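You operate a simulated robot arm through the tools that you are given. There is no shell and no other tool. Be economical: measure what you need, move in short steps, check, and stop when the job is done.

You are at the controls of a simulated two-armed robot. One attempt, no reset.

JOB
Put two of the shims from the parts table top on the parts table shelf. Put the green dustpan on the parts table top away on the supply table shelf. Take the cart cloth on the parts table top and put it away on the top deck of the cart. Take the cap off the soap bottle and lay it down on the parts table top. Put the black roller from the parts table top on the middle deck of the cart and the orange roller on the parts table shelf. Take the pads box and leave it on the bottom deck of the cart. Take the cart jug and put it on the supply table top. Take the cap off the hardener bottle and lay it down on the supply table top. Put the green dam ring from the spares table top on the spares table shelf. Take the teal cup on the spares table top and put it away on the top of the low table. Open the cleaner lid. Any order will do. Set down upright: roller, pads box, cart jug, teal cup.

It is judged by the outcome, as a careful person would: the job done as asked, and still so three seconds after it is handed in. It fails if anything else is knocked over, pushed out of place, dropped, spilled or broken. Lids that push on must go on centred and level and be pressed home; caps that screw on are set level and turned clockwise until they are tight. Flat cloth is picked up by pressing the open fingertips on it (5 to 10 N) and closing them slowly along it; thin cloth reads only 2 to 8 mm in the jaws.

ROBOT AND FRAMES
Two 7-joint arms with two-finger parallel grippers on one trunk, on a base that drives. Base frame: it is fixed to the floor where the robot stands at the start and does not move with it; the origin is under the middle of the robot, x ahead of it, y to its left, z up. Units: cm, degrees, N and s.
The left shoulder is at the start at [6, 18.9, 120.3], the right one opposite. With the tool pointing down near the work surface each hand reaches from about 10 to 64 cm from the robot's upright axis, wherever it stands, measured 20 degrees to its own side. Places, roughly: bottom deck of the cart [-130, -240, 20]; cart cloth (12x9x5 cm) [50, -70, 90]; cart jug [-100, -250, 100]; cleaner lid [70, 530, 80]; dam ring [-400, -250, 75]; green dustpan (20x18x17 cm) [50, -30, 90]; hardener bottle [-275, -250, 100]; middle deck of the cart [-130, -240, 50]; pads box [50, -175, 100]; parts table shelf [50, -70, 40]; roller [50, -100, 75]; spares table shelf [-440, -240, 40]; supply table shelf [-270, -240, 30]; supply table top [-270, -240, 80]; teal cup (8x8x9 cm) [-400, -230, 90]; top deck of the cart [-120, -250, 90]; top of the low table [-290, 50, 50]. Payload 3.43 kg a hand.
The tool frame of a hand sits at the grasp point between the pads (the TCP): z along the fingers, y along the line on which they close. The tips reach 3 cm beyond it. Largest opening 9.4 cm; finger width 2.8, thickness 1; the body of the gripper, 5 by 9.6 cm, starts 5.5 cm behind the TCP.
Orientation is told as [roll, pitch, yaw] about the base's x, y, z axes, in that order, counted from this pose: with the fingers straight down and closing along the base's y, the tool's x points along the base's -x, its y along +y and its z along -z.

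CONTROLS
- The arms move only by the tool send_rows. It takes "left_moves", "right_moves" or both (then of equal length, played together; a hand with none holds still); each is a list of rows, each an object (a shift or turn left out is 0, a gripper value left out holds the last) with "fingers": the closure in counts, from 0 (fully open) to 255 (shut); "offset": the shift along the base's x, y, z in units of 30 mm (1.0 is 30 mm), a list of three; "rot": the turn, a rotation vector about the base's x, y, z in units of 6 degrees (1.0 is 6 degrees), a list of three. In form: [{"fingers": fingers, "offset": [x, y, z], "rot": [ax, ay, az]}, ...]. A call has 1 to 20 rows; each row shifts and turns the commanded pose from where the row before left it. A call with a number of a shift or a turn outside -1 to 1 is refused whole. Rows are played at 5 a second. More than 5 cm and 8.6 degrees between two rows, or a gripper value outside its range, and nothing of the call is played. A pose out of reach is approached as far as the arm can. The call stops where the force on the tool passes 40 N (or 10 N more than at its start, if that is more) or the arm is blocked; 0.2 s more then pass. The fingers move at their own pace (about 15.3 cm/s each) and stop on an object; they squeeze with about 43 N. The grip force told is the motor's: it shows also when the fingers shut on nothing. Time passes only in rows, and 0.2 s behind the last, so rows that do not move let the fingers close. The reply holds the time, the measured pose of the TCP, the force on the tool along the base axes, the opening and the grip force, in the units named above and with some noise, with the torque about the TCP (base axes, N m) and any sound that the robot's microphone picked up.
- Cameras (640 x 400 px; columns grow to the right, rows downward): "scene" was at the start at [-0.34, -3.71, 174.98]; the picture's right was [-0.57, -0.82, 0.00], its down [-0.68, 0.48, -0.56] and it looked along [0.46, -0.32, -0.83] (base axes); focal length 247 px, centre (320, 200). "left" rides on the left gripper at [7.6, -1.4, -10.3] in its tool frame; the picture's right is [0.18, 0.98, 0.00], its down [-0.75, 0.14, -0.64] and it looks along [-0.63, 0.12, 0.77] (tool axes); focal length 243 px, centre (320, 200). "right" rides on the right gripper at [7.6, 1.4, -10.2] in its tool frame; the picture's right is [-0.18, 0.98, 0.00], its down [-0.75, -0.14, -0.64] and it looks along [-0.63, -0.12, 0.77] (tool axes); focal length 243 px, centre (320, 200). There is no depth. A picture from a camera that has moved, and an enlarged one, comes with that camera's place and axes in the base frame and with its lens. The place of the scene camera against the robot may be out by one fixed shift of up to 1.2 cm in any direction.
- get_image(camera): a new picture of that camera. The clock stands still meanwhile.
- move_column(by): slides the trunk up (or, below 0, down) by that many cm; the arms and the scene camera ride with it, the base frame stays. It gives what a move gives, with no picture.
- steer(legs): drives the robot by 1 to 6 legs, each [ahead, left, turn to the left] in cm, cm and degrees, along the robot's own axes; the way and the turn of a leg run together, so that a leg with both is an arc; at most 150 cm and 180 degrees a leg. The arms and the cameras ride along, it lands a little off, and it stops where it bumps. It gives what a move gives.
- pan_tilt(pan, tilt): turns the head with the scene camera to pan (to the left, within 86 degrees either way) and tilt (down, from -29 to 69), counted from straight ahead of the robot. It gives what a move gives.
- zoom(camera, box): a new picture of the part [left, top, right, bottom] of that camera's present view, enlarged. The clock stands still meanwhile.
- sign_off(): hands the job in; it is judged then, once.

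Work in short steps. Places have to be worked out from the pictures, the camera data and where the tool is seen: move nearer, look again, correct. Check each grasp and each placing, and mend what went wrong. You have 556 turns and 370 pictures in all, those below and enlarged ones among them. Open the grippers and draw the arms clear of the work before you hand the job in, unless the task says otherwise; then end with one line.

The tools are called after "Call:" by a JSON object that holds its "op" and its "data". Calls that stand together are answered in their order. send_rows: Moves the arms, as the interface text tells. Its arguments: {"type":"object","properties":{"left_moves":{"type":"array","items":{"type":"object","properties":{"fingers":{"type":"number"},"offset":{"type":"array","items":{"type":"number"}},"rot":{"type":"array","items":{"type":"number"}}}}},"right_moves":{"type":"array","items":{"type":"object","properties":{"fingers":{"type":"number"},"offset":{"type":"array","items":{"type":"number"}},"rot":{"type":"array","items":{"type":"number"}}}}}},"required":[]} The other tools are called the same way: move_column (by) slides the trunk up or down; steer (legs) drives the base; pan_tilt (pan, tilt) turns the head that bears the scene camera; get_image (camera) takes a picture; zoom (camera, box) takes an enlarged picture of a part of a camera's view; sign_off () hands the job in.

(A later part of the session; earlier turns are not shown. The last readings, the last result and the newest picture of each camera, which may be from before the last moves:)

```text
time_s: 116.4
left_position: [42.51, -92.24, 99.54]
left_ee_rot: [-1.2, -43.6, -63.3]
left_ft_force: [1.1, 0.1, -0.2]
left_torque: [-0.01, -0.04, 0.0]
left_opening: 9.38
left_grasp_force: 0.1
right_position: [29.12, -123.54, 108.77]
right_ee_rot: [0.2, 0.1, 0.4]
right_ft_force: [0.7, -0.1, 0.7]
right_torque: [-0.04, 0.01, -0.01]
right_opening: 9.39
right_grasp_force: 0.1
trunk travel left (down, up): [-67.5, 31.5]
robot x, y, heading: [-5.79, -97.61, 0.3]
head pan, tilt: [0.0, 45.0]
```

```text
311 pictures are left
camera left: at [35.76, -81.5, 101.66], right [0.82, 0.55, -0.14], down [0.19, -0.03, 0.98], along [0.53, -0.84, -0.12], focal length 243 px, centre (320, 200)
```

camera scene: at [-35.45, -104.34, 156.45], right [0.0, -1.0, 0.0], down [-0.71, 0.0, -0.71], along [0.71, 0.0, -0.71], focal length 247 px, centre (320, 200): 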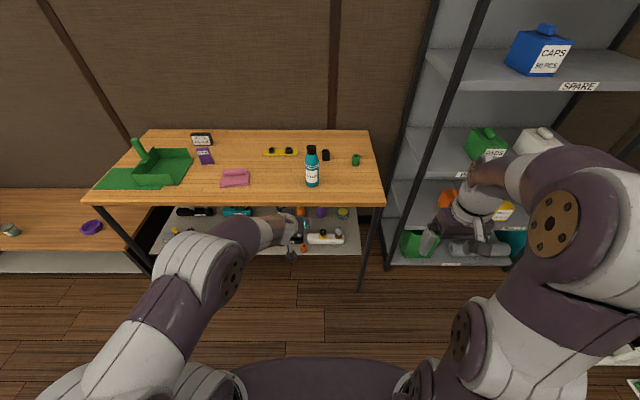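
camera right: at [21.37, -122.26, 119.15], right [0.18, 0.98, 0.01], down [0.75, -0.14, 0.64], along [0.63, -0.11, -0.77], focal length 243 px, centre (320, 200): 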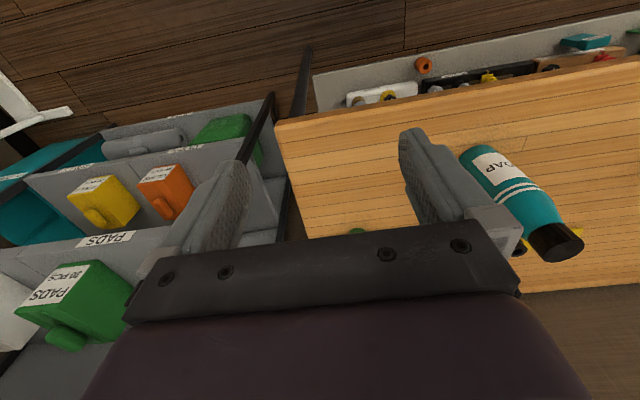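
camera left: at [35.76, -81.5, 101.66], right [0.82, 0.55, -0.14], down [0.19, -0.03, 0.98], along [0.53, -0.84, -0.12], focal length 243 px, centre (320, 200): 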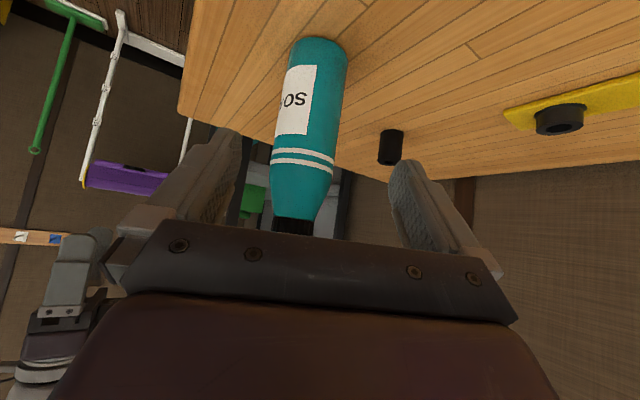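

Call:
{"op": "send_rows", "data": {"left_moves": [{"offset": [-0.23, -0.43, 0]}, {"offset": [0.27, -0.55, -0.58]}, {"offset": [0.27, -0.55, -0.58]}, {"offset": [0.27, -0.55, -0.58]}, {"offset": [0.27, -0.55, -0.58]}, {"offset": [0.27, -0.55, -0.58]}, {}]}}

Call:
{"op": "get_image", "data": {"camera": "left"}}

```text
time_s: 118.0
left_position: [45.56, -101.97, 90.53]
left_ee_rot: [-1.2, -43.5, -63.3]
left_ft_force: [-0.1, 0.5, -0.1]
left_torque: [-0.06, 0.01, 0.05]
left_opening: 9.38
left_grasp_force: 0.1
right_position: [29.2, -123.62, 108.76]
right_ee_rot: [0.4, 0.0, 0.4]
right_ft_force: [0.0, 0.0, 0.2]
right_torque: [-0.03, -0.02, -0.03]
right_opening: 9.42
right_grasp_force: 0.1
trunk travel left (down, up): [-67.5, 31.5]
robot x, y, heading: [-5.34, -97.49, 0.4]
head pan, tilt: [0.0, 45.0]
```

```text
310 pictures are left
camera left: at [38.98, -91.09, 92.7], right [0.82, 0.55, -0.14], down [0.19, -0.03, 0.98], along [0.53, -0.84, -0.12], focal length 243 px, centre (320, 200)
```

left: 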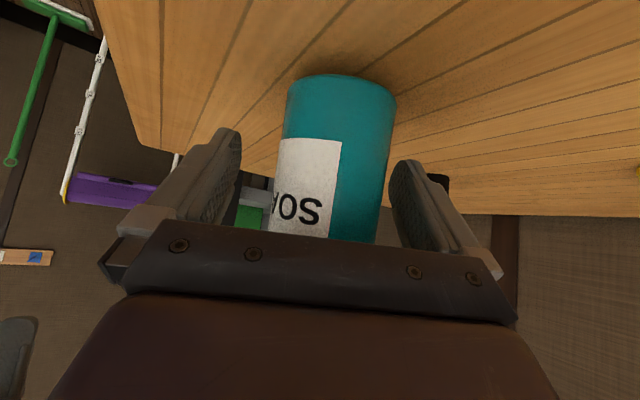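

I shift 0.6 cm along the closing line and close on the bottle.

Call:
{"op": "send_rows", "data": {"left_moves": [{"offset": [0.18, 0.09, 0]}, {"fingers": 60}, {"fingers": 85}, {"fingers": 170}, {}, {}]}}

Call:
{"op": "get_image", "data": {"camera": "left"}}

Call:
{"op": "get_image", "data": {"camera": "right"}}

```text
time_s: 119.4
left_position: [46.25, -101.54, 90.58]
left_ee_rot: [-1.2, -43.6, -63.4]
left_ft_force: [0.1, 0.1, 1.5]
left_torque: [-0.05, -0.01, -0.01]
left_opening: 6.0
left_grasp_force: 42.8
right_position: [29.18, -123.61, 108.74]
right_ee_rot: [0.2, 0.0, 0.4]
right_ft_force: [0.1, 0.0, -0.1]
right_torque: [-0.02, -0.02, 0.0]
right_opening: 9.42
right_grasp_force: 0.1
trunk travel left (down, up): [-67.5, 31.5]
robot x, y, heading: [-5.59, -97.34, 0.3]
head pan, tilt: [0.0, 45.0]
```

```text
309 pictures are left
camera left: at [39.56, -90.79, 92.82], right [0.82, 0.55, -0.14], down [0.19, -0.03, 0.98], along [0.53, -0.84, -0.12], focal length 243 px, centre (320, 200)
```

left: 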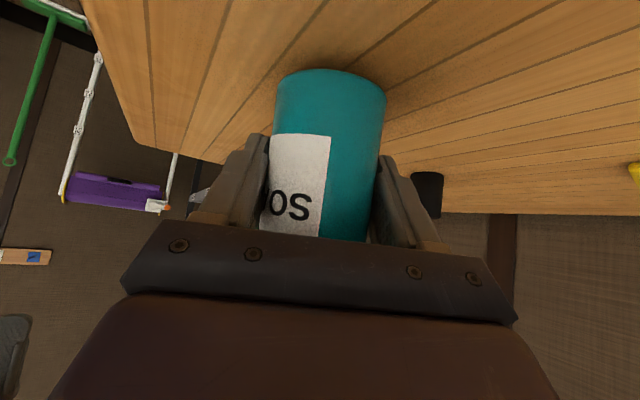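

```text
308 pictures are left
camera right: at [21.33, -122.27, 119.15], right [0.18, 0.98, 0.01], down [0.75, -0.14, 0.64], along [0.63, -0.11, -0.77], focal length 243 px, centre (320, 200)
```

right: 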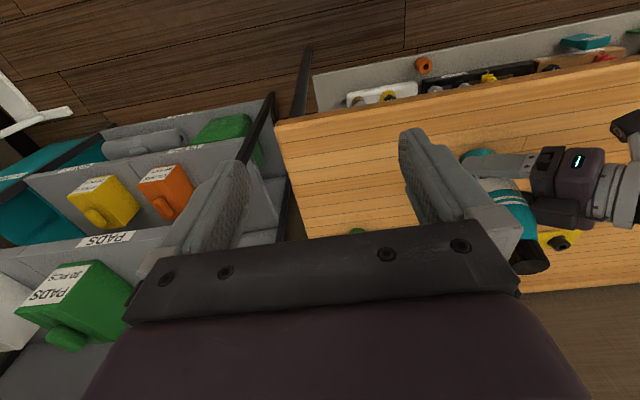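

The bottle is held. I bring the right hand over the cap, tips 2 cm above it.

Call:
{"op": "send_rows", "data": {"right_moves": [{"offset": [0.8, 1, 0]}, {"offset": [0.8, 1, 0]}, {"offset": [0.8, 1, 0]}, {"offset": [0.8, 1, 0]}, {"offset": [0.8, 1, 0]}, {"offset": [0.8, 1, 0]}, {"offset": [0.8, 0.9, 0]}, {}]}}

Call:
{"op": "get_image", "data": {"camera": "right"}}

Call:
{"op": "get_image", "data": {"camera": "scene"}}

```text
time_s: 121.1
left_position: [46.46, -101.3, 90.64]
left_ee_rot: [-1.2, -43.5, -62.5]
left_ft_force: [0.7, 10.8, 1.8]
left_torque: [-0.84, 0.34, -0.35]
left_opening: 6.01
left_grasp_force: 43.8
right_position: [42.27, -103.92, 102.87]
right_ee_rot: [0.3, 0.3, 0.5]
right_ft_force: [-3.8, -8.0, 2.8]
right_torque: [-0.1, 0.06, 0.13]
right_opening: 8.93
right_grasp_force: 0.0
right hand out of reach, approached as far as the arm can: row 1, 2, 3, 4, 5, 6, 7
trunk travel left (down, up): [-67.5, 31.5]
robot x, y, heading: [-6.04, -97.47, 0.3]
head pan, tilt: [0.0, 45.0]
stopped in row 8 (right hand): the force on the tool passed its limit (the readings are from after the stop); the commanded pose is now the measured one
```

```text
307 pictures are left
camera right: at [34.42, -102.65, 113.39], right [0.18, 0.98, 0.0], down [0.76, -0.14, 0.64], along [0.63, -0.11, -0.77], focal length 243 px, centre (320, 200)
```

right: 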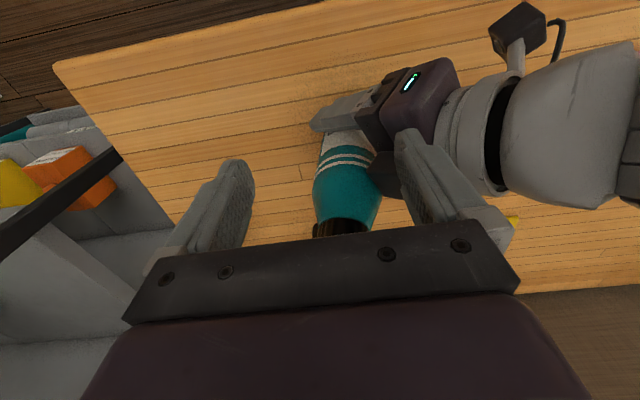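

```text
306 pictures are left
camera scene: at [-3.69, -97.13, 156.45], right [0.01, -1.0, 0.0], down [-0.71, 0.0, -0.71], along [0.71, 0.0, -0.71], focal length 247 px, centre (320, 200)
```

scene: 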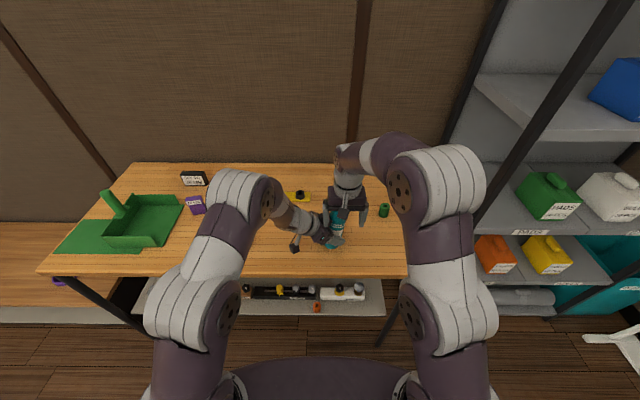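

The right arm is at its height limit here and its finger touched the left gripper. I draw the right hand away, open the left, and raise the trunk.

Call:
{"op": "send_rows", "data": {"right_moves": [{"offset": [-0.2, -0.7, 0]}, {"offset": [-0.8, -0.9, 0]}, {"offset": [-0.8, -0.9, 0]}, {"offset": [-0.8, -0.9, 0]}, {"offset": [-0.6, -0.9, 0]}, {}]}}

Call:
{"op": "get_image", "data": {"camera": "left"}}

```text
time_s: 122.5
left_position: [46.3, -101.37, 90.56]
left_ee_rot: [-1.2, -43.5, -62.8]
left_ft_force: [0.8, -0.7, 6.7]
left_torque: [-0.19, -0.17, -0.03]
left_opening: 6.03
left_grasp_force: 43.5
right_position: [32.63, -117.0, 103.03]
right_ee_rot: [0.3, 0.3, 0.6]
right_ft_force: [-0.2, -0.5, -0.1]
right_torque: [-0.02, 0.0, 0.02]
right_opening: 9.4
right_grasp_force: 0.2
trunk travel left (down, up): [-67.5, 31.5]
robot x, y, heading: [-5.68, -97.75, 0.4]
head pan, tilt: [0.0, 45.0]
```

```text
305 pictures are left
camera left: at [39.64, -90.65, 92.82], right [0.82, 0.56, -0.14], down [0.19, -0.02, 0.98], along [0.54, -0.83, -0.12], focal length 243 px, centre (320, 200)
```

left: 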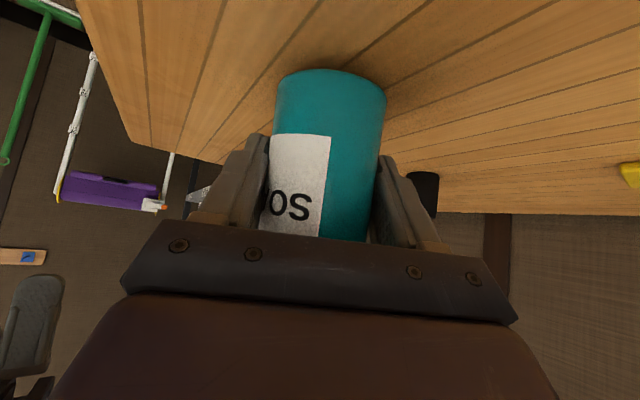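

Call:
{"op": "send_rows", "data": {"left_moves": [{"fingers": 0}, {}, {}]}}

Call:
{"op": "move_column", "data": {"by": 12}}

Call:
{"op": "send_rows", "data": {"left_moves": [{"offset": [0, 0, -0.6]}, {"offset": [0, 0, -0.6]}, {"offset": [0, 0, -0.6]}, {"offset": [0, 0, -0.6]}, {"offset": [0, 0, -0.6]}, {"offset": [0, 0, -0.6]}], "right_moves": [{}, {}, {}, {}, {}, {}]}}

Call:
{"op": "get_image", "data": {"camera": "left"}}

```text
time_s: 123.3
left_position: [46.44, -101.42, 90.67]
left_ee_rot: [-1.3, -43.4, -62.7]
left_ft_force: [-0.7, 0.3, -0.4]
left_torque: [-0.01, -0.01, -0.01]
left_opening: 9.4
left_grasp_force: 0.1
right_position: [32.61, -116.84, 103.24]
right_ee_rot: [0.2, 0.4, 0.4]
right_ft_force: [-0.1, -1.3, 0.4]
right_torque: [0.05, -0.02, 0.02]
right_opening: 9.41
right_grasp_force: 0.0
trunk travel left (down, up): [-67.5, 31.5]
robot x, y, heading: [-5.54, -97.79, 0.4]
head pan, tilt: [0.0, 45.0]
```

```text
time_s: 124.8
left_position: [46.38, -101.4, 102.6]
left_ee_rot: [-1.3, -43.6, -62.7]
left_ft_force: [-0.6, 0.8, 1.2]
left_torque: [0.04, 0.0, -0.02]
left_opening: 9.41
left_grasp_force: 0.1
right_position: [32.63, -116.91, 115.15]
right_ee_rot: [0.3, 0.2, 0.5]
right_ft_force: [0.6, -0.2, -0.6]
right_torque: [-0.02, 0.05, -0.01]
right_opening: 9.37
right_grasp_force: 0.1
trunk travel left (down, up): [-79.5, 19.5]
robot x, y, heading: [-5.83, -97.66, 0.6]
head pan, tilt: [0.0, 45.0]
```

```text
time_s: 126.2
left_position: [46.45, -101.4, 91.73]
left_ee_rot: [-1.4, -43.4, -62.7]
left_ft_force: [-0.9, -0.8, -0.1]
left_torque: [0.0, -0.01, 0.02]
left_opening: 9.42
left_grasp_force: 0.1
right_position: [32.62, -116.93, 115.12]
right_ee_rot: [0.1, 0.3, 0.5]
right_ft_force: [0.4, 0.5, 0.4]
right_torque: [0.01, 0.05, -0.04]
right_opening: 9.38
right_grasp_force: 0.1
trunk travel left (down, up): [-79.5, 19.5]
robot x, y, heading: [-5.25, -97.39, 0.4]
head pan, tilt: [0.0, 45.0]
```

```text
304 pictures are left
camera left: at [39.7, -90.66, 93.84], right [0.82, 0.56, -0.14], down [0.19, -0.02, 0.98], along [0.54, -0.83, -0.12], focal length 243 px, centre (320, 200)
```

left: 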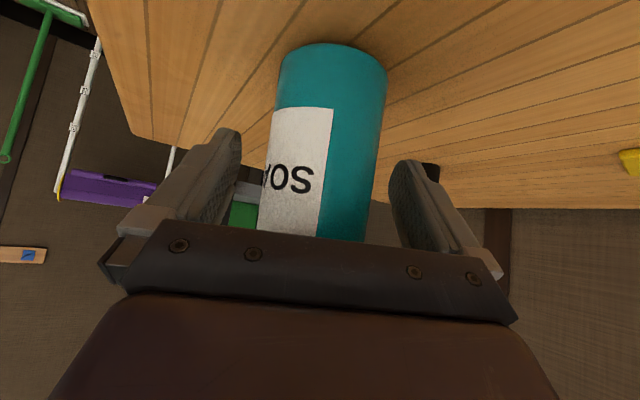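

Call:
{"op": "send_rows", "data": {"left_moves": [{"offset": [0, 0, -0.6]}, {"offset": [0, 0, -0.2]}, {"fingers": 60}, {"fingers": 85}, {"fingers": 170}, {}], "right_moves": [{"offset": [0.7, 0.7, 0], "fingers": 90}, {"offset": [0.7, 0.7, 0]}, {"offset": [0.7, 0.7, 0]}, {"offset": [0.7, 0.7, 0]}, {"offset": [0.7, 0.7, 0]}, {}]}}

Call:
{"op": "get_image", "data": {"camera": "right"}}

```text
time_s: 127.6
left_position: [46.41, -101.56, 89.41]
left_ee_rot: [-1.2, -43.4, -62.7]
left_ft_force: [0.5, 0.8, 0.6]
left_torque: [0.03, -0.03, -0.01]
left_opening: 6.05
left_grasp_force: 42.7
right_position: [42.82, -106.28, 114.59]
right_ee_rot: [0.3, 0.4, 0.5]
right_ft_force: [-0.7, 0.1, -0.1]
right_torque: [0.05, -0.02, 0.01]
right_opening: 6.08
right_grasp_force: 0.1
right hand out of reach, approached as far as the arm can: row 5
trunk travel left (down, up): [-79.5, 19.5]
robot x, y, heading: [-5.51, -97.89, 0.5]
head pan, tilt: [0.0, 45.0]
```

```text
303 pictures are left
camera right: at [35.08, -105.03, 125.03], right [0.18, 0.98, 0.0], down [0.76, -0.14, 0.64], along [0.63, -0.11, -0.77], focal length 243 px, centre (320, 200)
```

right: 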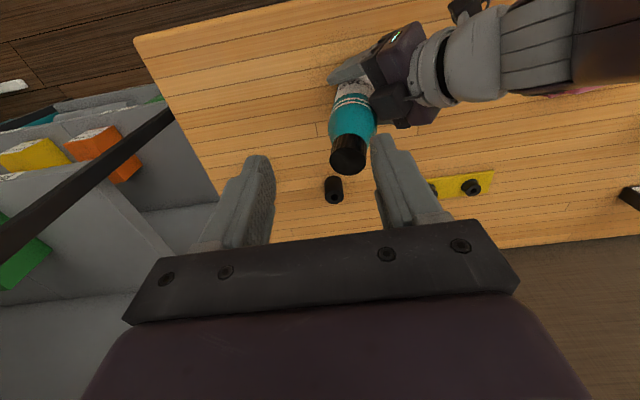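

Call:
{"op": "send_rows", "data": {"right_moves": [{"offset": [0.6, 0.4, -0.5]}, {"offset": [0.6, 0.2, -0.8]}, {}]}}

Call:
{"op": "get_image", "data": {"camera": "right"}}

Call:
{"op": "get_image", "data": {"camera": "scene"}}

```text
time_s: 128.4
left_position: [46.47, -101.48, 89.34]
left_ee_rot: [-1.1, -43.4, -62.6]
left_ft_force: [1.4, -0.3, -0.1]
left_torque: [-0.02, -0.06, 0.03]
left_opening: 6.05
left_grasp_force: 43.0
right_position: [46.33, -104.57, 110.72]
right_ee_rot: [0.2, 0.4, 0.5]
right_ft_force: [-0.1, 0.5, 0.5]
right_torque: [-0.02, 0.01, -0.01]
right_opening: 6.08
right_grasp_force: 0.1
trunk travel left (down, up): [-79.5, 19.5]
robot x, y, heading: [-5.79, -97.25, 0.2]
head pan, tilt: [0.0, 45.0]
```

```text
302 pictures are left
camera right: at [38.57, -103.25, 121.2], right [0.18, 0.98, 0.0], down [0.76, -0.14, 0.64], along [0.63, -0.11, -0.77], focal length 243 px, centre (320, 200)
```

right: 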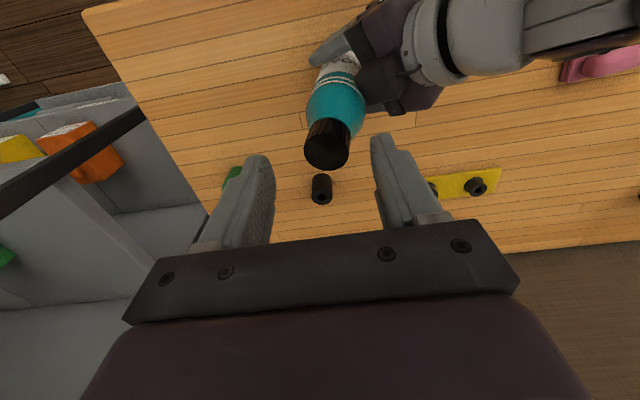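

```text
301 pictures are left
camera scene: at [-3.59, -97.19, 168.44], right [0.01, -1.0, 0.0], down [-0.71, 0.0, -0.71], along [0.71, 0.0, -0.71], focal length 247 px, centre (320, 200)
```

scene: 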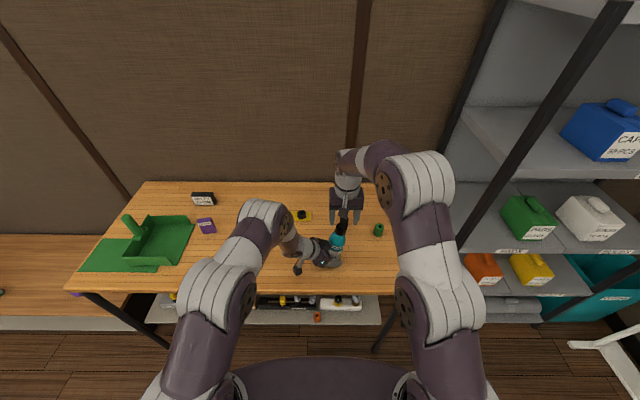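

The cap is at about (48.3, -104.3), top z ≈ 103.3. I centre the right hand over it and lower so the pads straddle it.

Call:
{"op": "send_rows", "data": {"right_moves": [{"offset": [0.65, 0.05, 0]}, {"offset": [0, 0, -0.7]}, {"offset": [0, 0, -0.7]}, {}]}}

Call:
{"op": "get_image", "data": {"camera": "right"}}

```text
time_s: 129.4
left_position: [46.49, -101.42, 89.4]
left_ee_rot: [-1.1, -43.5, -62.8]
left_ft_force: [-0.1, 0.8, -0.6]
left_torque: [0.01, -0.01, -0.01]
left_opening: 6.06
left_grasp_force: 42.3
right_position: [47.43, -104.77, 105.74]
right_ee_rot: [0.2, 0.3, 0.5]
right_ft_force: [0.0, 0.6, -0.2]
right_torque: [-0.03, 0.02, -0.01]
right_opening: 6.08
right_grasp_force: 0.1
right hand out of reach, approached as far as the arm can: row 1
trunk travel left (down, up): [-79.5, 19.5]
robot x, y, heading: [-5.56, -97.45, 0.3]
head pan, tilt: [0.0, 45.0]
```

```text
300 pictures are left
camera right: at [39.67, -103.39, 116.26], right [0.18, 0.98, 0.0], down [0.76, -0.14, 0.64], along [0.63, -0.11, -0.77], focal length 243 px, centre (320, 200)
```

right: 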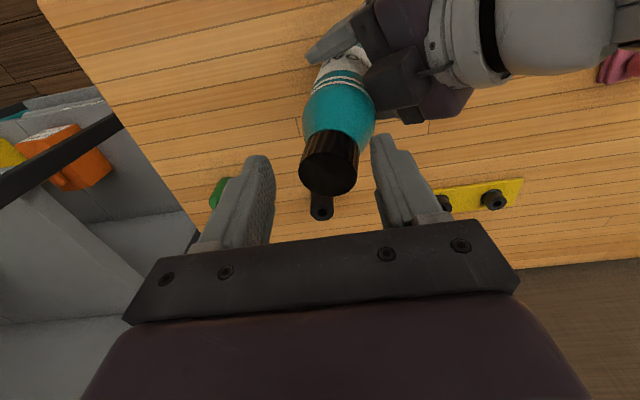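

Call:
{"op": "send_rows", "data": {"right_moves": [{"offset": [0.27, 0.13, -0.2]}, {"offset": [0, 0, -0.4]}, {"offset": [0, 0, -0.4]}, {}]}}

Call:
{"op": "get_image", "data": {"camera": "right"}}

```text
time_s: 130.4
left_position: [46.54, -101.43, 89.39]
left_ee_rot: [-1.3, -43.5, -62.7]
left_ft_force: [0.1, 0.1, 0.3]
left_torque: [-0.02, -0.02, 0.0]
left_opening: 6.07
left_grasp_force: 42.8
right_position: [48.19, -104.32, 102.78]
right_ee_rot: [0.2, 0.3, 0.5]
right_ft_force: [-0.2, -0.4, 0.5]
right_torque: [0.0, -0.01, -0.01]
right_opening: 6.04
right_grasp_force: 0.0
trunk travel left (down, up): [-79.5, 19.5]
robot x, y, heading: [-5.7, -97.55, 0.4]
head pan, tilt: [0.0, 45.0]
```

```text
299 pictures are left
camera right: at [40.45, -102.92, 113.25], right [0.18, 0.98, 0.0], down [0.76, -0.14, 0.64], along [0.63, -0.11, -0.77], focal length 243 px, centre (320, 200)
```

right: 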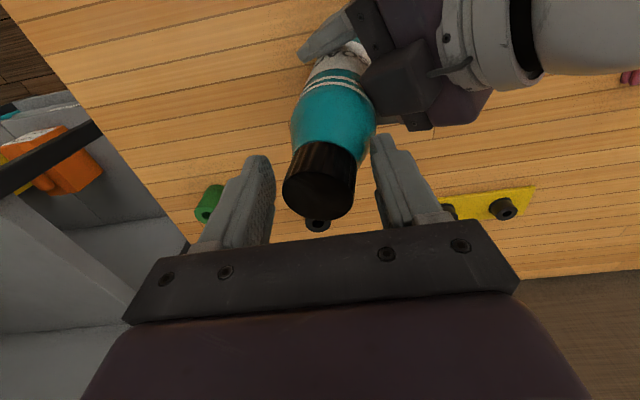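

I close on the cap and turn it 60° counter-clockwise.

Call:
{"op": "send_rows", "data": {"right_moves": [{"fingers": 130}, {"fingers": 220}, {}, {}]}}

Call:
{"op": "send_rows", "data": {"right_moves": [{"rot": [0, 0, 1]}, {"rot": [0, 0, 1]}, {"rot": [0, 0, 1]}, {"rot": [0, 0, 1]}, {"rot": [0, 0, 1]}, {"rot": [0, 0, 1]}, {"rot": [0, 0, 1]}, {"rot": [0, 0, 1]}, {"rot": [0, 0, 1]}, {"rot": [0, 0, 1]}]}}

Call:
{"op": "get_image", "data": {"camera": "right"}}

Call:
{"op": "get_image", "data": {"camera": "left"}}

```text
time_s: 131.4
left_position: [46.47, -101.54, 89.4]
left_ee_rot: [-1.2, -43.5, -62.8]
left_ft_force: [-1.4, -21.8, 0.1]
left_torque: [1.17, 0.12, -0.26]
left_opening: 6.03
left_grasp_force: 42.9
right_position: [48.25, -104.1, 102.77]
right_ee_rot: [0.3, 0.2, 0.6]
right_ft_force: [1.8, 21.5, 0.6]
right_torque: [1.57, -0.26, -0.2]
right_opening: 4.67
right_grasp_force: 29.8
trunk travel left (down, up): [-79.5, 19.5]
robot x, y, heading: [-5.66, -97.64, 0.4]
head pan, tilt: [0.0, 45.0]
```

```text
time_s: 133.6
left_position: [46.38, -101.33, 89.38]
left_ee_rot: [-1.2, -43.6, -62.8]
left_ft_force: [2.2, 2.3, -6.1]
left_torque: [-0.43, 0.35, 0.6]
left_opening: 6.01
left_grasp_force: 42.6
right_position: [48.14, -104.25, 102.85]
right_ee_rot: [0.1, 0.3, 60.6]
right_ft_force: [-4.7, 2.7, 20.6]
right_torque: [1.46, 0.69, -0.5]
right_opening: 4.71
right_grasp_force: 29.5
trunk travel left (down, up): [-79.5, 19.5]
robot x, y, heading: [-5.64, -97.86, 0.2]
head pan, tilt: [0.0, 45.0]
```

```text
298 pictures are left
camera right: at [43.03, -110.11, 113.38], right [-0.77, 0.64, 0.0], down [0.5, 0.59, 0.64], along [0.41, 0.49, -0.77], focal length 243 px, centre (320, 200)
```

right: 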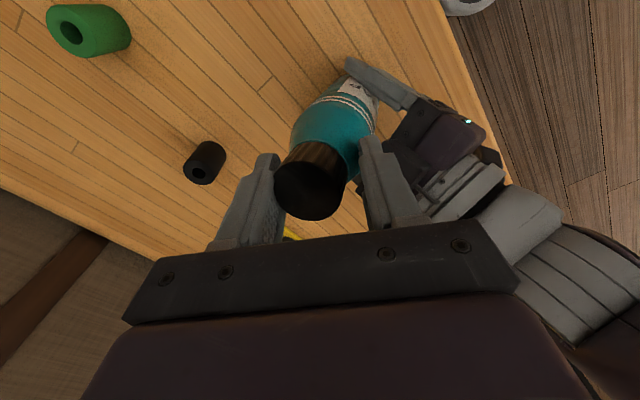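

```text
297 pictures are left
camera left: at [39.56, -90.59, 91.6], right [0.82, 0.56, -0.14], down [0.19, -0.02, 0.98], along [0.54, -0.83, -0.12], focal length 243 px, centre (320, 200)
```

left: 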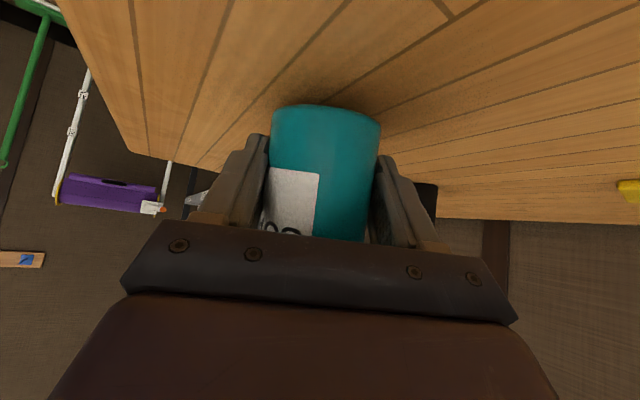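

The tips gripped the bottle's shoulder, not the cap (4.7 cm, force upward). I open, rise 1.2 cm, turn back and grip higher.

Call:
{"op": "send_rows", "data": {"right_moves": [{"fingers": 100}, {}, {"offset": [0, 0, 0.4]}, {"rot": [0, 0, -1]}, {"rot": [0, 0, -1]}, {"rot": [0, 0, -1]}, {"rot": [0, 0, -1]}, {"rot": [0, 0, -1]}, {"rot": [0, 0, -1]}, {"rot": [0, 0, -1]}, {"rot": [0, 0, -1]}, {"rot": [0, 0, -1]}, {"rot": [0, 0, -1]}, {}]}}

Call:
{"op": "get_image", "data": {"camera": "right"}}

```text
time_s: 136.6
left_position: [46.36, -101.54, 89.48]
left_ee_rot: [-1.2, -43.5, -62.7]
left_ft_force: [2.7, -1.8, 9.2]
left_torque: [-0.28, -0.21, 0.1]
left_opening: 6.02
left_grasp_force: 43.4
right_position: [48.15, -104.42, 104.01]
right_ee_rot: [0.2, 0.3, 0.3]
right_ft_force: [-0.4, 0.7, -0.9]
right_torque: [0.01, 0.0, -0.01]
right_opening: 5.74
right_grasp_force: 0.1
trunk travel left (down, up): [-79.5, 19.5]
robot x, y, heading: [-5.58, -97.69, 0.4]
head pan, tilt: [0.0, 45.0]
```

```text
296 pictures are left
camera right: at [40.48, -102.97, 114.5], right [0.18, 0.98, 0.0], down [0.76, -0.14, 0.64], along [0.63, -0.11, -0.77], focal length 243 px, centre (320, 200)
```

right: 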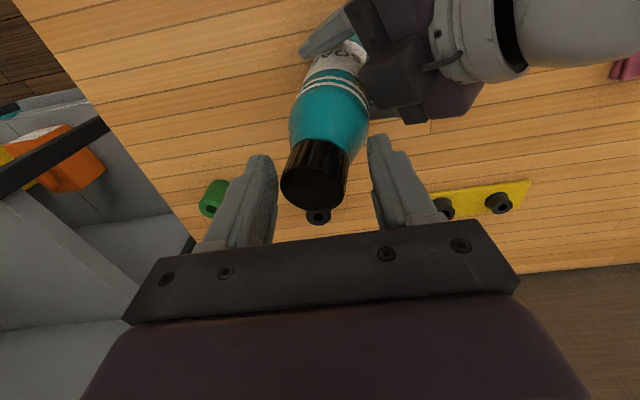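

Call:
{"op": "send_rows", "data": {"right_moves": [{"offset": [0.15, -0.15, 0]}, {"fingers": 150}, {"fingers": 230}, {}, {}]}}

Call:
{"op": "get_image", "data": {"camera": "right"}}

```text
time_s: 137.8
left_position: [46.41, -101.49, 89.45]
left_ee_rot: [-1.2, -43.5, -62.9]
left_ft_force: [6.8, -17.5, 6.0]
left_torque: [1.0, 0.31, -0.21]
left_opening: 6.01
left_grasp_force: 43.0
right_position: [48.77, -104.8, 104.16]
right_ee_rot: [0.3, 0.3, 0.5]
right_ft_force: [-3.8, 15.8, 3.2]
right_torque: [1.23, 0.21, 0.01]
right_opening: 4.15
right_grasp_force: 28.3
trunk travel left (down, up): [-79.5, 19.5]
robot x, y, heading: [-5.45, -97.44, 0.5]
head pan, tilt: [0.0, 45.0]
```

```text
295 pictures are left
camera right: at [40.89, -103.43, 114.46], right [0.18, 0.98, 0.0], down [0.76, -0.14, 0.64], along [0.63, -0.11, -0.77], focal length 243 px, centre (320, 200)
```

right: 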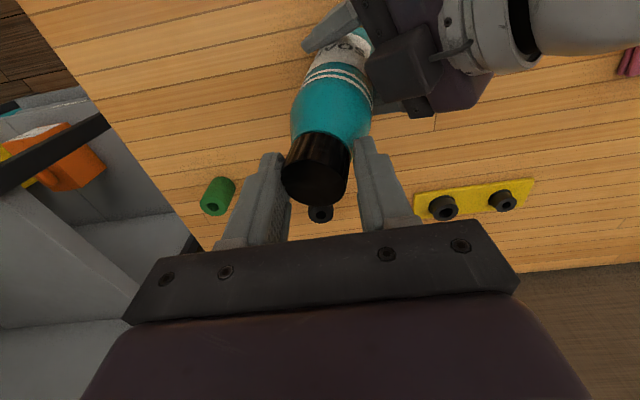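

One finger bears more than the other, so I shift 2–3 mm along y and look at the forces.

Call:
{"op": "send_rows", "data": {"right_moves": [{"offset": [0, 0.08, 0]}, {}, {}]}}

```text
time_s: 138.6
left_position: [46.39, -101.35, 89.44]
left_ee_rot: [-1.2, -43.5, -62.5]
left_ft_force: [0.6, -1.4, 8.7]
left_torque: [-1.24, -0.18, 0.08]
left_opening: 6.02
left_grasp_force: 42.9
right_position: [48.63, -104.58, 104.11]
right_ee_rot: [0.1, 0.2, 0.5]
right_ft_force: [0.8, -0.3, 1.5]
right_torque: [0.81, 0.03, -0.09]
right_opening: 4.06
right_grasp_force: 27.5
trunk travel left (down, up): [-79.5, 19.5]
robot x, y, heading: [-5.71, -97.49, 0.6]
head pan, tilt: [0.0, 45.0]
```

Call:
{"op": "send_rows", "data": {"right_moves": [{"fingers": 255}, {}, {"rot": [0, 0, 1]}, {"rot": [0, 0, 1]}, {"rot": [0, 0, 1]}, {"rot": [0, 0, 1]}, {"rot": [0, 0, 1]}, {"rot": [0, 0, 1]}, {"rot": [0, 0, 1]}, {"rot": [0, 0, 1]}, {"rot": [0, 0, 1]}, {"rot": [0, 0, 1]}, {"rot": [0, 0, 1]}, {"rot": [0, 0, 1]}]}}

Call:
{"op": "get_image", "data": {"camera": "right"}}

Call:
{"op": "get_image", "data": {"camera": "left"}}

```text
time_s: 141.6
left_position: [46.22, -101.36, 89.41]
left_ee_rot: [-1.2, -43.5, -62.8]
left_ft_force: [-2.6, -7.5, -10.8]
left_torque: [-0.04, 0.17, 0.49]
left_opening: 6.01
left_grasp_force: 43.1
right_position: [48.65, -104.53, 104.22]
right_ee_rot: [0.0, 0.2, 72.6]
right_ft_force: [-0.6, 4.9, 32.3]
right_torque: [1.37, 0.65, -0.68]
right_opening: 3.94
right_grasp_force: 42.9
trunk travel left (down, up): [-79.5, 19.5]
robot x, y, heading: [-5.4, -97.71, 0.3]
head pan, tilt: [0.0, 45.0]
```

```text
294 pictures are left
camera right: at [44.75, -111.32, 114.61], right [-0.88, 0.47, 0.0], down [0.36, 0.68, 0.64], along [0.3, 0.56, -0.77], focal length 243 px, centre (320, 200)
```

right: 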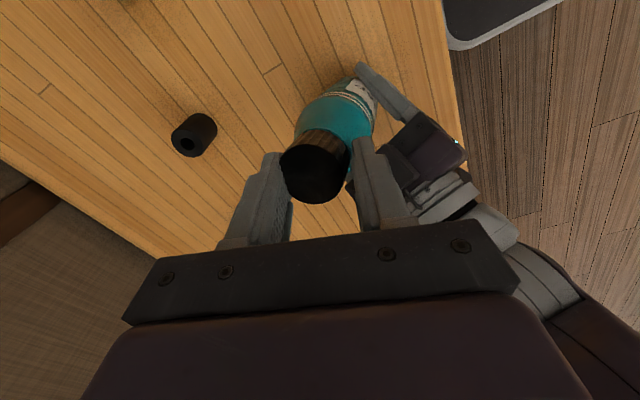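

```text
293 pictures are left
camera left: at [39.48, -90.67, 91.61], right [0.82, 0.56, -0.14], down [0.19, -0.03, 0.98], along [0.54, -0.83, -0.12], focal length 243 px, centre (320, 200)
```

left: 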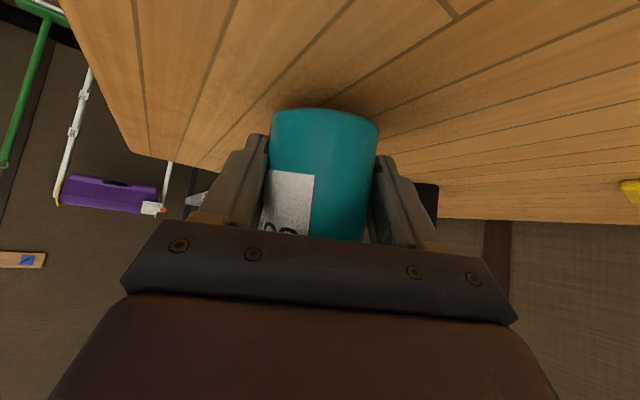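

The hand is pushed up 32 N as the cap turns, which fits a rising thread. I raise a little and turn on.

Call:
{"op": "send_rows", "data": {"right_moves": [{"offset": [0, 0, 0.05]}, {"rot": [0, 0, 1]}, {"rot": [0, 0, 1]}, {"offset": [0, 0, 0.02], "rot": [0, 0, 1]}]}}

```text
time_s: 142.6
left_position: [46.29, -101.37, 89.49]
left_ee_rot: [-1.2, -43.4, -62.8]
left_ft_force: [-6.6, -3.4, -8.9]
left_torque: [-0.25, -0.77, -0.17]
left_opening: 6.0
left_grasp_force: 43.1
right_position: [48.59, -104.39, 104.38]
right_ee_rot: [0.2, 0.4, 90.7]
right_ft_force: [2.5, 1.9, 20.4]
right_torque: [0.93, 0.95, -0.09]
right_opening: 3.64
right_grasp_force: 42.7
trunk travel left (down, up): [-79.5, 19.5]
robot x, y, heading: [-5.6, -97.2, 0.2]
head pan, tilt: [0.0, 45.0]
```

Call:
{"op": "send_rows", "data": {"right_moves": [{"fingers": 110}, {}, {"rot": [0, 0, -1]}, {"rot": [0, 0, -1]}, {"rot": [0, 0, -1]}, {"rot": [0, 0, -1]}, {"rot": [0, 0, -1]}, {"rot": [0, 0, -1]}, {"rot": [0, 0, -1]}, {"rot": [0, 0, -1]}, {"rot": [0, 0, -1]}, {"rot": [0, 0, -1]}, {"rot": [0, 0, -1]}, {"rot": [0, 0, -1]}, {"rot": [0, 0, -1]}, {"rot": [0, 0, -1]}, {"rot": [0, 0, -1]}, {}]}}

Call:
{"op": "get_image", "data": {"camera": "right"}}

```text
time_s: 146.4
left_position: [46.37, -101.44, 89.36]
left_ee_rot: [-1.3, -43.5, -62.7]
left_ft_force: [3.6, -0.9, 9.9]
left_torque: [-0.26, -0.24, 0.09]
left_opening: 6.01
left_grasp_force: 42.7
right_position: [48.73, -104.56, 104.27]
right_ee_rot: [0.2, 0.3, 0.4]
right_ft_force: [-0.4, -0.7, 0.4]
right_torque: [0.0, 0.01, 0.0]
right_opening: 5.32
right_grasp_force: 0.0
trunk travel left (down, up): [-79.5, 19.5]
robot x, y, heading: [-5.29, -97.89, 0.2]
head pan, tilt: [0.0, 45.0]
```

```text
292 pictures are left
camera right: at [40.91, -103.18, 114.75], right [0.18, 0.98, 0.0], down [0.76, -0.14, 0.64], along [0.63, -0.11, -0.77], focal length 243 px, centre (320, 200)
```

right: 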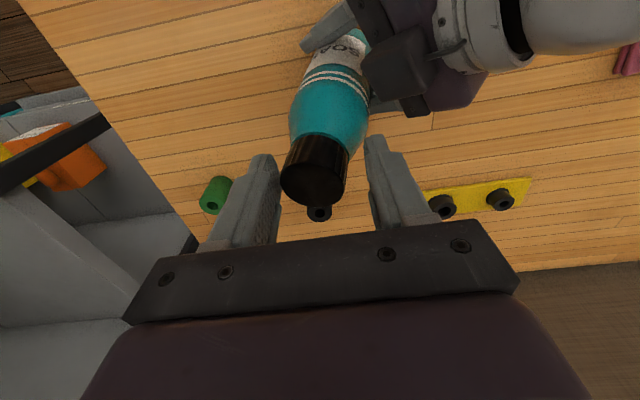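

Call:
{"op": "send_rows", "data": {"right_moves": [{"offset": [0.03, -0.08, 0.12]}, {"fingers": 160}, {"fingers": 255}, {}, {}, {"rot": [0, 0, 1]}, {"rot": [0, 0, 1]}, {"rot": [0, 0, 1]}, {"rot": [0, 0, 1]}, {"rot": [0, 0, 1]}]}}

Call:
{"op": "get_image", "data": {"camera": "right"}}

```text
time_s: 148.6
left_position: [46.31, -101.48, 89.45]
left_ee_rot: [-1.2, -43.5, -62.6]
left_ft_force: [1.2, -2.8, 4.3]
left_torque: [-0.62, 0.04, 0.22]
left_opening: 6.0
left_grasp_force: 42.9
right_position: [48.8, -104.8, 104.63]
right_ee_rot: [0.2, 0.2, 30.6]
right_ft_force: [2.7, 3.4, 5.9]
right_torque: [1.17, -0.61, -0.27]
right_opening: 3.39
right_grasp_force: 42.9
trunk travel left (down, up): [-79.5, 19.5]
robot x, y, heading: [-5.67, -97.16, 0.5]
head pan, tilt: [0.0, 45.0]
```

```text
291 pictures are left
camera right: at [41.4, -107.41, 115.08], right [-0.34, 0.94, 0.0], down [0.72, 0.26, 0.64], along [0.6, 0.22, -0.77], focal length 243 px, centre (320, 200)
```

right: 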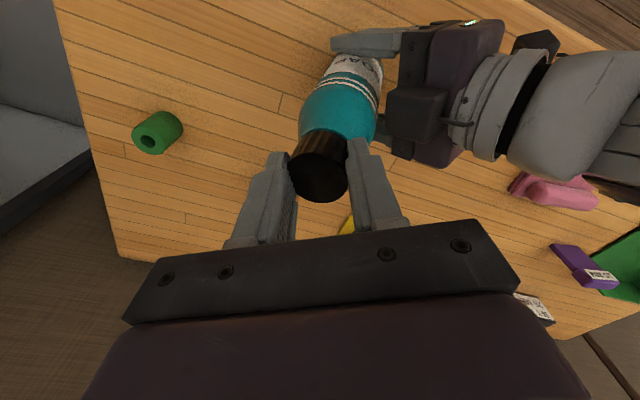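

Now the jaws read 3.39 cm, on the cap itself. I turn on to about 110°.

Call:
{"op": "send_rows", "data": {"right_moves": [{"rot": [0, 0, 1]}, {"rot": [0, 0, 1]}, {"rot": [0, 0, 1]}, {"rot": [0, 0, 1]}, {"rot": [0, 0, 1]}, {"rot": [0, 0, 1]}, {"rot": [0, 0, 1]}, {"rot": [0, 0, 1]}, {"rot": [0, 0, 1]}, {"rot": [0, 0, 1]}, {"rot": [0, 0, 1]}, {"rot": [0, 0, 1]}, {"rot": [0, 0, 1]}]}}

Call:
{"op": "get_image", "data": {"camera": "right"}}

Call:
{"op": "get_image", "data": {"camera": "left"}}

```text
time_s: 151.4
left_position: [46.19, -101.35, 89.39]
left_ee_rot: [-1.2, -43.4, -62.9]
left_ft_force: [-15.1, -5.0, -10.1]
left_torque: [0.33, -0.7, -0.34]
left_opening: 6.01
left_grasp_force: 43.1
right_position: [48.7, -104.77, 104.73]
right_ee_rot: [0.1, 0.3, 108.6]
right_ft_force: [9.6, 3.1, 25.7]
right_torque: [0.54, -0.23, -0.16]
right_opening: 3.26
right_grasp_force: 43.2
trunk travel left (down, up): [-79.5, 19.5]
robot x, y, heading: [-5.69, -97.33, 0.4]
head pan, tilt: [0.0, 45.0]
```

```text
290 pictures are left
camera right: at [49.56, -112.4, 115.2], right [-0.99, -0.14, 0.0], down [-0.11, 0.76, 0.64], along [-0.09, 0.63, -0.77], focal length 243 px, centre (320, 200)
```

right: 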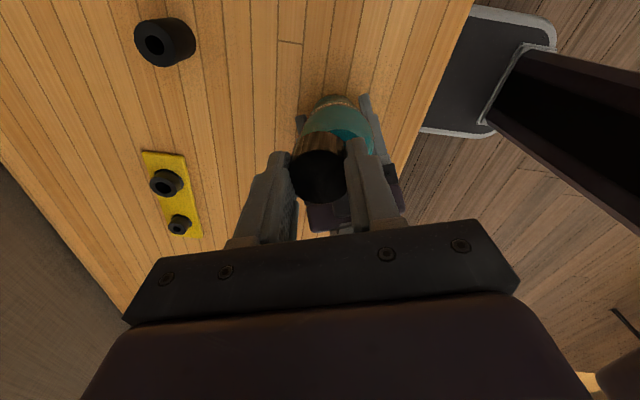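

```text
289 pictures are left
camera left: at [39.49, -90.7, 91.6], right [0.82, 0.56, -0.14], down [0.19, -0.03, 0.98], along [0.54, -0.83, -0.12], focal length 243 px, centre (320, 200)
```

left: 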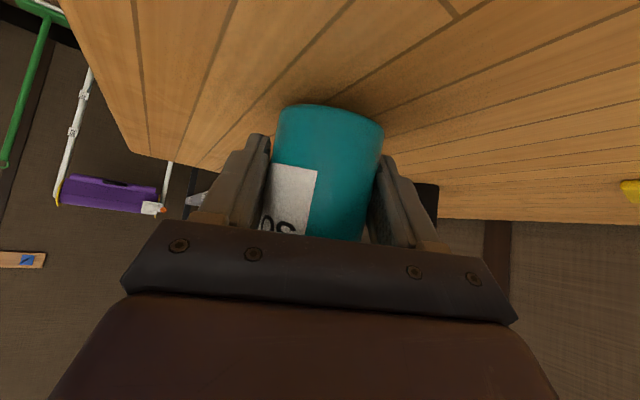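

The hand is pushed up 26 N, so the cap seems to rise. I lift 3 mm at a time to test.

Call:
{"op": "send_rows", "data": {"right_moves": [{"offset": [0, 0, 0.06]}, {"offset": [0, 0, 0.06]}, {}]}}

```text
time_s: 152.2
left_position: [46.51, -101.38, 89.43]
left_ee_rot: [-1.2, -43.5, -62.6]
left_ft_force: [-0.2, 0.1, -4.9]
left_torque: [0.05, 0.15, 0.03]
left_opening: 6.02
left_grasp_force: 43.8
right_position: [48.79, -104.88, 104.73]
right_ee_rot: [0.6, 0.3, 108.6]
right_ft_force: [-0.1, -0.8, 4.2]
right_torque: [0.08, -0.03, 0.02]
right_opening: 3.25
right_grasp_force: 43.4
trunk travel left (down, up): [-79.5, 19.5]
robot x, y, heading: [-5.69, -97.31, 0.6]
head pan, tilt: [0.0, 45.0]
```

Call:
{"op": "send_rows", "data": {"right_moves": [{"offset": [0, 0, 0.06]}, {"offset": [0, 0, 0.06]}, {}]}}

```text
time_s: 153.0
left_position: [46.61, -101.45, 89.56]
left_ee_rot: [-1.3, -43.6, -62.8]
left_ft_force: [1.0, 0.6, 1.7]
left_torque: [-0.02, -0.13, 0.02]
left_opening: 6.02
left_grasp_force: 43.1
right_position: [48.75, -104.81, 105.28]
right_ee_rot: [0.4, 0.3, 108.5]
right_ft_force: [0.8, -1.1, -0.1]
right_torque: [0.01, -0.03, 0.02]
right_opening: 3.22
right_grasp_force: 43.1
trunk travel left (down, up): [-79.5, 19.5]
robot x, y, heading: [-5.13, -96.96, 0.3]
head pan, tilt: [0.0, 45.0]
```

No pull now. I lift 3 cm and look.

Call:
{"op": "send_rows", "data": {"right_moves": [{"offset": [0, 0, 0.3]}, {"offset": [0, 0, 0.4]}, {"offset": [0, 0, 0.4]}, {}]}}

Call:
{"op": "get_image", "data": {"camera": "right"}}

Call:
{"op": "zoom", "data": {"camera": "scene", "box": [260, 160, 420, 290]}}

```text
time_s: 154.0
left_position: [46.58, -101.37, 89.38]
left_ee_rot: [-1.2, -43.5, -62.7]
left_ft_force: [2.6, 0.3, 8.0]
left_torque: [-0.23, -0.15, 0.05]
left_opening: 5.99
left_grasp_force: 42.9
right_position: [48.68, -104.8, 108.58]
right_ee_rot: [0.2, 0.3, 108.5]
right_ft_force: [0.5, -0.5, 0.6]
right_torque: [0.0, 0.02, -0.03]
right_opening: 3.26
right_grasp_force: 43.1
trunk travel left (down, up): [-79.5, 19.5]
robot x, y, heading: [-5.64, -97.82, 0.3]
head pan, tilt: [0.0, 45.0]
```

```text
288 pictures are left
camera right: at [49.62, -112.38, 118.98], right [-0.99, -0.14, 0.0], down [-0.1, 0.76, 0.64], along [-0.09, 0.63, -0.77], focal length 243 px, centre (320, 200)
```

right: 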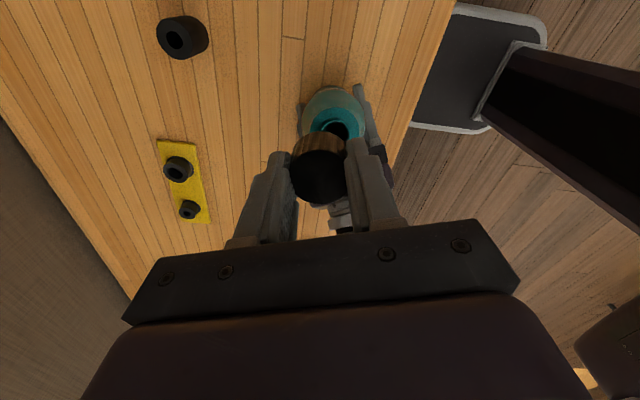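

```text
3.08 times, centred on (340, 225) of scene
camera zoom: at [-3.64, -97.18, 168.45], right [0.01, -1.0, 0.0], down [-0.71, 0.0, -0.71], along [0.71, 0.0, -0.71], focal length 761 px, centre (258, 123)
```

zoom: 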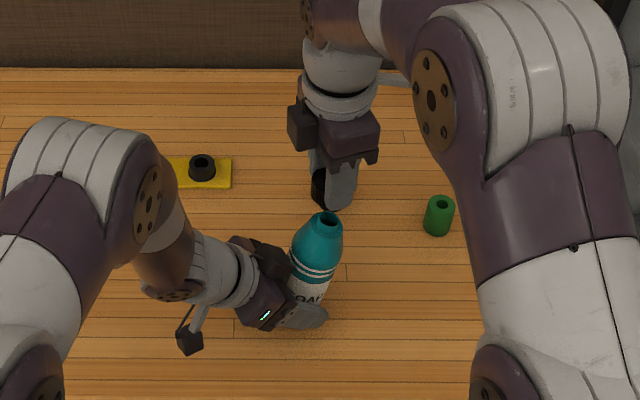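

The cap is off. I carry it to a free spot at about (46, -117) and lower it.

Call:
{"op": "send_rows", "data": {"right_moves": [{"offset": [0, 0, 0.5]}, {"offset": [-0.2, -1, 0]}, {"offset": [-0.2, -1, 0]}, {"offset": [-0.2, -1, 0]}, {"offset": [-0.2, -1, 0]}, {"offset": [0, 0, -1]}, {"offset": [0, 0, -1]}, {"offset": [0, 0, -1]}, {"offset": [0, 0, -1]}, {"offset": [0, 0, -1]}, {}]}}

Call:
{"op": "get_image", "data": {"camera": "right"}}

```text
time_s: 156.4
left_position: [46.36, -101.42, 89.46]
left_ee_rot: [-1.2, -43.5, -62.7]
left_ft_force: [1.6, 0.4, 9.6]
left_torque: [-0.25, -0.13, 0.05]
left_opening: 6.03
left_grasp_force: 43.2
right_position: [45.68, -117.02, 94.48]
right_ee_rot: [0.2, 0.3, 108.5]
right_ft_force: [-0.4, -0.1, 0.7]
right_torque: [0.02, 0.02, 0.01]
right_opening: 3.25
right_grasp_force: 42.7
right hand out of reach, approached as far as the arm can: row 1
trunk travel left (down, up): [-79.5, 19.5]
robot x, y, heading: [-5.46, -97.67, 0.4]
head pan, tilt: [0.0, 45.0]
```

```text
286 pictures are left
camera right: at [46.61, -124.59, 105.0], right [-0.99, -0.14, 0.0], down [-0.1, 0.76, 0.64], along [-0.09, 0.63, -0.77], focal length 243 px, centre (320, 200)
```

right: 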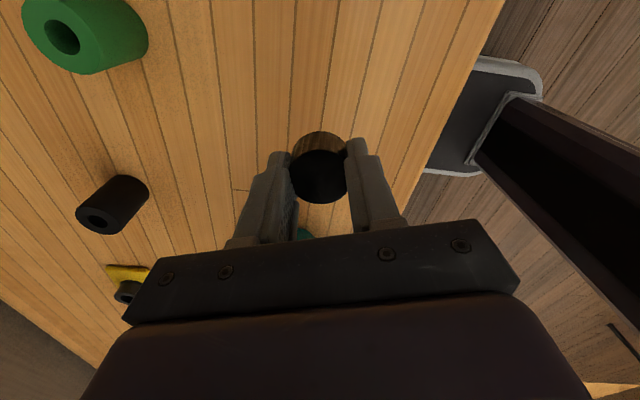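

Call:
{"op": "send_rows", "data": {"right_moves": [{"offset": [0, 0, -0.6]}, {"offset": [0, 0, -0.4]}, {"offset": [0, 0, -0.15]}, {"offset": [0, 0, -0.1]}, {"offset": [0, 0, -0.08]}]}}

```text
time_s: 157.6
left_position: [46.46, -101.41, 89.33]
left_ee_rot: [-1.2, -43.5, -62.7]
left_ft_force: [0.2, -1.2, 10.4]
left_torque: [-0.28, -0.15, 0.0]
left_opening: 6.02
left_grasp_force: 42.8
right_position: [45.62, -116.89, 90.6]
right_ee_rot: [0.2, 0.4, 108.5]
right_ft_force: [-0.2, 0.1, -0.2]
right_torque: [-0.02, -0.03, -0.02]
right_opening: 3.26
right_grasp_force: 42.7
trunk travel left (down, up): [-79.5, 19.5]
robot x, y, heading: [-5.74, -97.67, 0.3]
head pan, tilt: [0.0, 45.0]
```

Call:
{"op": "send_rows", "data": {"right_moves": [{"offset": [0, 0, -0.08]}, {"offset": [0, 0, -0.08]}, {"offset": [0, 0, -0.08]}, {"offset": [0, 0, -0.08]}]}}

```text
time_s: 158.6
left_position: [46.34, -101.38, 89.43]
left_ee_rot: [-1.2, -43.5, -62.7]
left_ft_force: [-0.4, -0.9, 8.2]
left_torque: [-0.23, -0.11, -0.01]
left_opening: 6.01
left_grasp_force: 43.0
right_position: [45.62, -117.0, 89.62]
right_ee_rot: [0.2, 0.4, 108.5]
right_ft_force: [-0.1, 0.3, 0.1]
right_torque: [-0.01, -0.03, 0.04]
right_opening: 3.23
right_grasp_force: 43.2
trunk travel left (down, up): [-79.5, 19.5]
robot x, y, heading: [-5.37, -97.57, 0.1]
head pan, tilt: [0.0, 45.0]
```

Call:
{"op": "send_rows", "data": {"right_moves": [{"offset": [0, 0, -0.08]}, {"offset": [0, 0, -0.08]}, {"offset": [0, 0, -0.08]}]}}

```text
time_s: 159.4
left_position: [46.45, -101.47, 89.46]
left_ee_rot: [-1.2, -43.5, -62.7]
left_ft_force: [-0.2, -0.5, 7.9]
left_torque: [-0.2, -0.09, -0.03]
left_opening: 5.99
left_grasp_force: 42.8
right_position: [45.62, -117.05, 88.8]
right_ee_rot: [0.2, 0.4, 108.5]
right_ft_force: [0.2, -0.3, -0.5]
right_torque: [0.01, 0.02, 0.01]
right_opening: 3.25
right_grasp_force: 43.6
trunk travel left (down, up): [-79.5, 19.5]
robot x, y, heading: [-5.64, -97.52, 0.5]
head pan, tilt: [0.0, 45.0]
```

Call:
{"op": "send_rows", "data": {"right_moves": [{"offset": [0, 0, -0.06]}, {"offset": [0, 0, -0.06]}, {"offset": [0, 0, -0.06]}]}}

Call:
{"op": "get_image", "data": {"camera": "right"}}

```text
time_s: 160.2
left_position: [46.5, -101.45, 89.36]
left_ee_rot: [-1.2, -43.4, -62.6]
left_ft_force: [-1.0, 0.1, 6.8]
left_torque: [-0.19, -0.05, -0.05]
left_opening: 6.02
left_grasp_force: 43.0
right_position: [45.54, -117.04, 88.48]
right_ee_rot: [0.3, 0.3, 108.5]
right_ft_force: [0.0, -1.2, -0.5]
right_torque: [-0.01, -0.01, 0.0]
right_opening: 3.23
right_grasp_force: 42.9
trunk travel left (down, up): [-79.5, 19.5]
robot x, y, heading: [-5.69, -97.49, 0.6]
head pan, tilt: [0.0, 45.0]
```

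```text
285 pictures are left
camera right: at [46.48, -124.57, 98.81], right [-0.99, -0.14, 0.0], down [-0.1, 0.76, 0.64], along [-0.09, 0.63, -0.77], focal length 243 px, centre (320, 200)
```

right: 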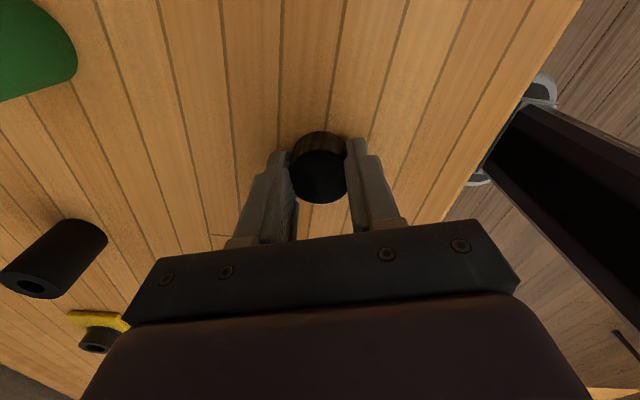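

Call:
{"op": "send_rows", "data": {"right_moves": [{"offset": [0, 0, -0.06]}, {"offset": [0, 0, -0.06]}, {"offset": [0, 0, -0.06]}, {"offset": [0, 0, -0.06]}]}}

```text
time_s: 161.0
left_position: [46.05, -101.35, 89.55]
left_ee_rot: [-1.2, -43.5, -62.7]
left_ft_force: [0.2, 0.6, -0.3]
left_torque: [0.04, 0.04, -0.01]
left_opening: 6.0
left_grasp_force: 43.2
right_position: [45.68, -116.9, 88.28]
right_ee_rot: [-0.3, 0.5, 108.5]
right_ft_force: [-10.6, -1.1, 24.0]
right_torque: [-0.11, 0.36, -0.04]
right_opening: 3.24
right_grasp_force: 42.6
trunk travel left (down, up): [-79.5, 19.5]
robot x, y, heading: [-6.04, -97.71, 0.2]
head pan, tilt: [0.0, 45.0]
stopped in row 4 (right hand): the force on the tool passed its limit (the readings are from after the stop); the commanded pose is now the measured one
```

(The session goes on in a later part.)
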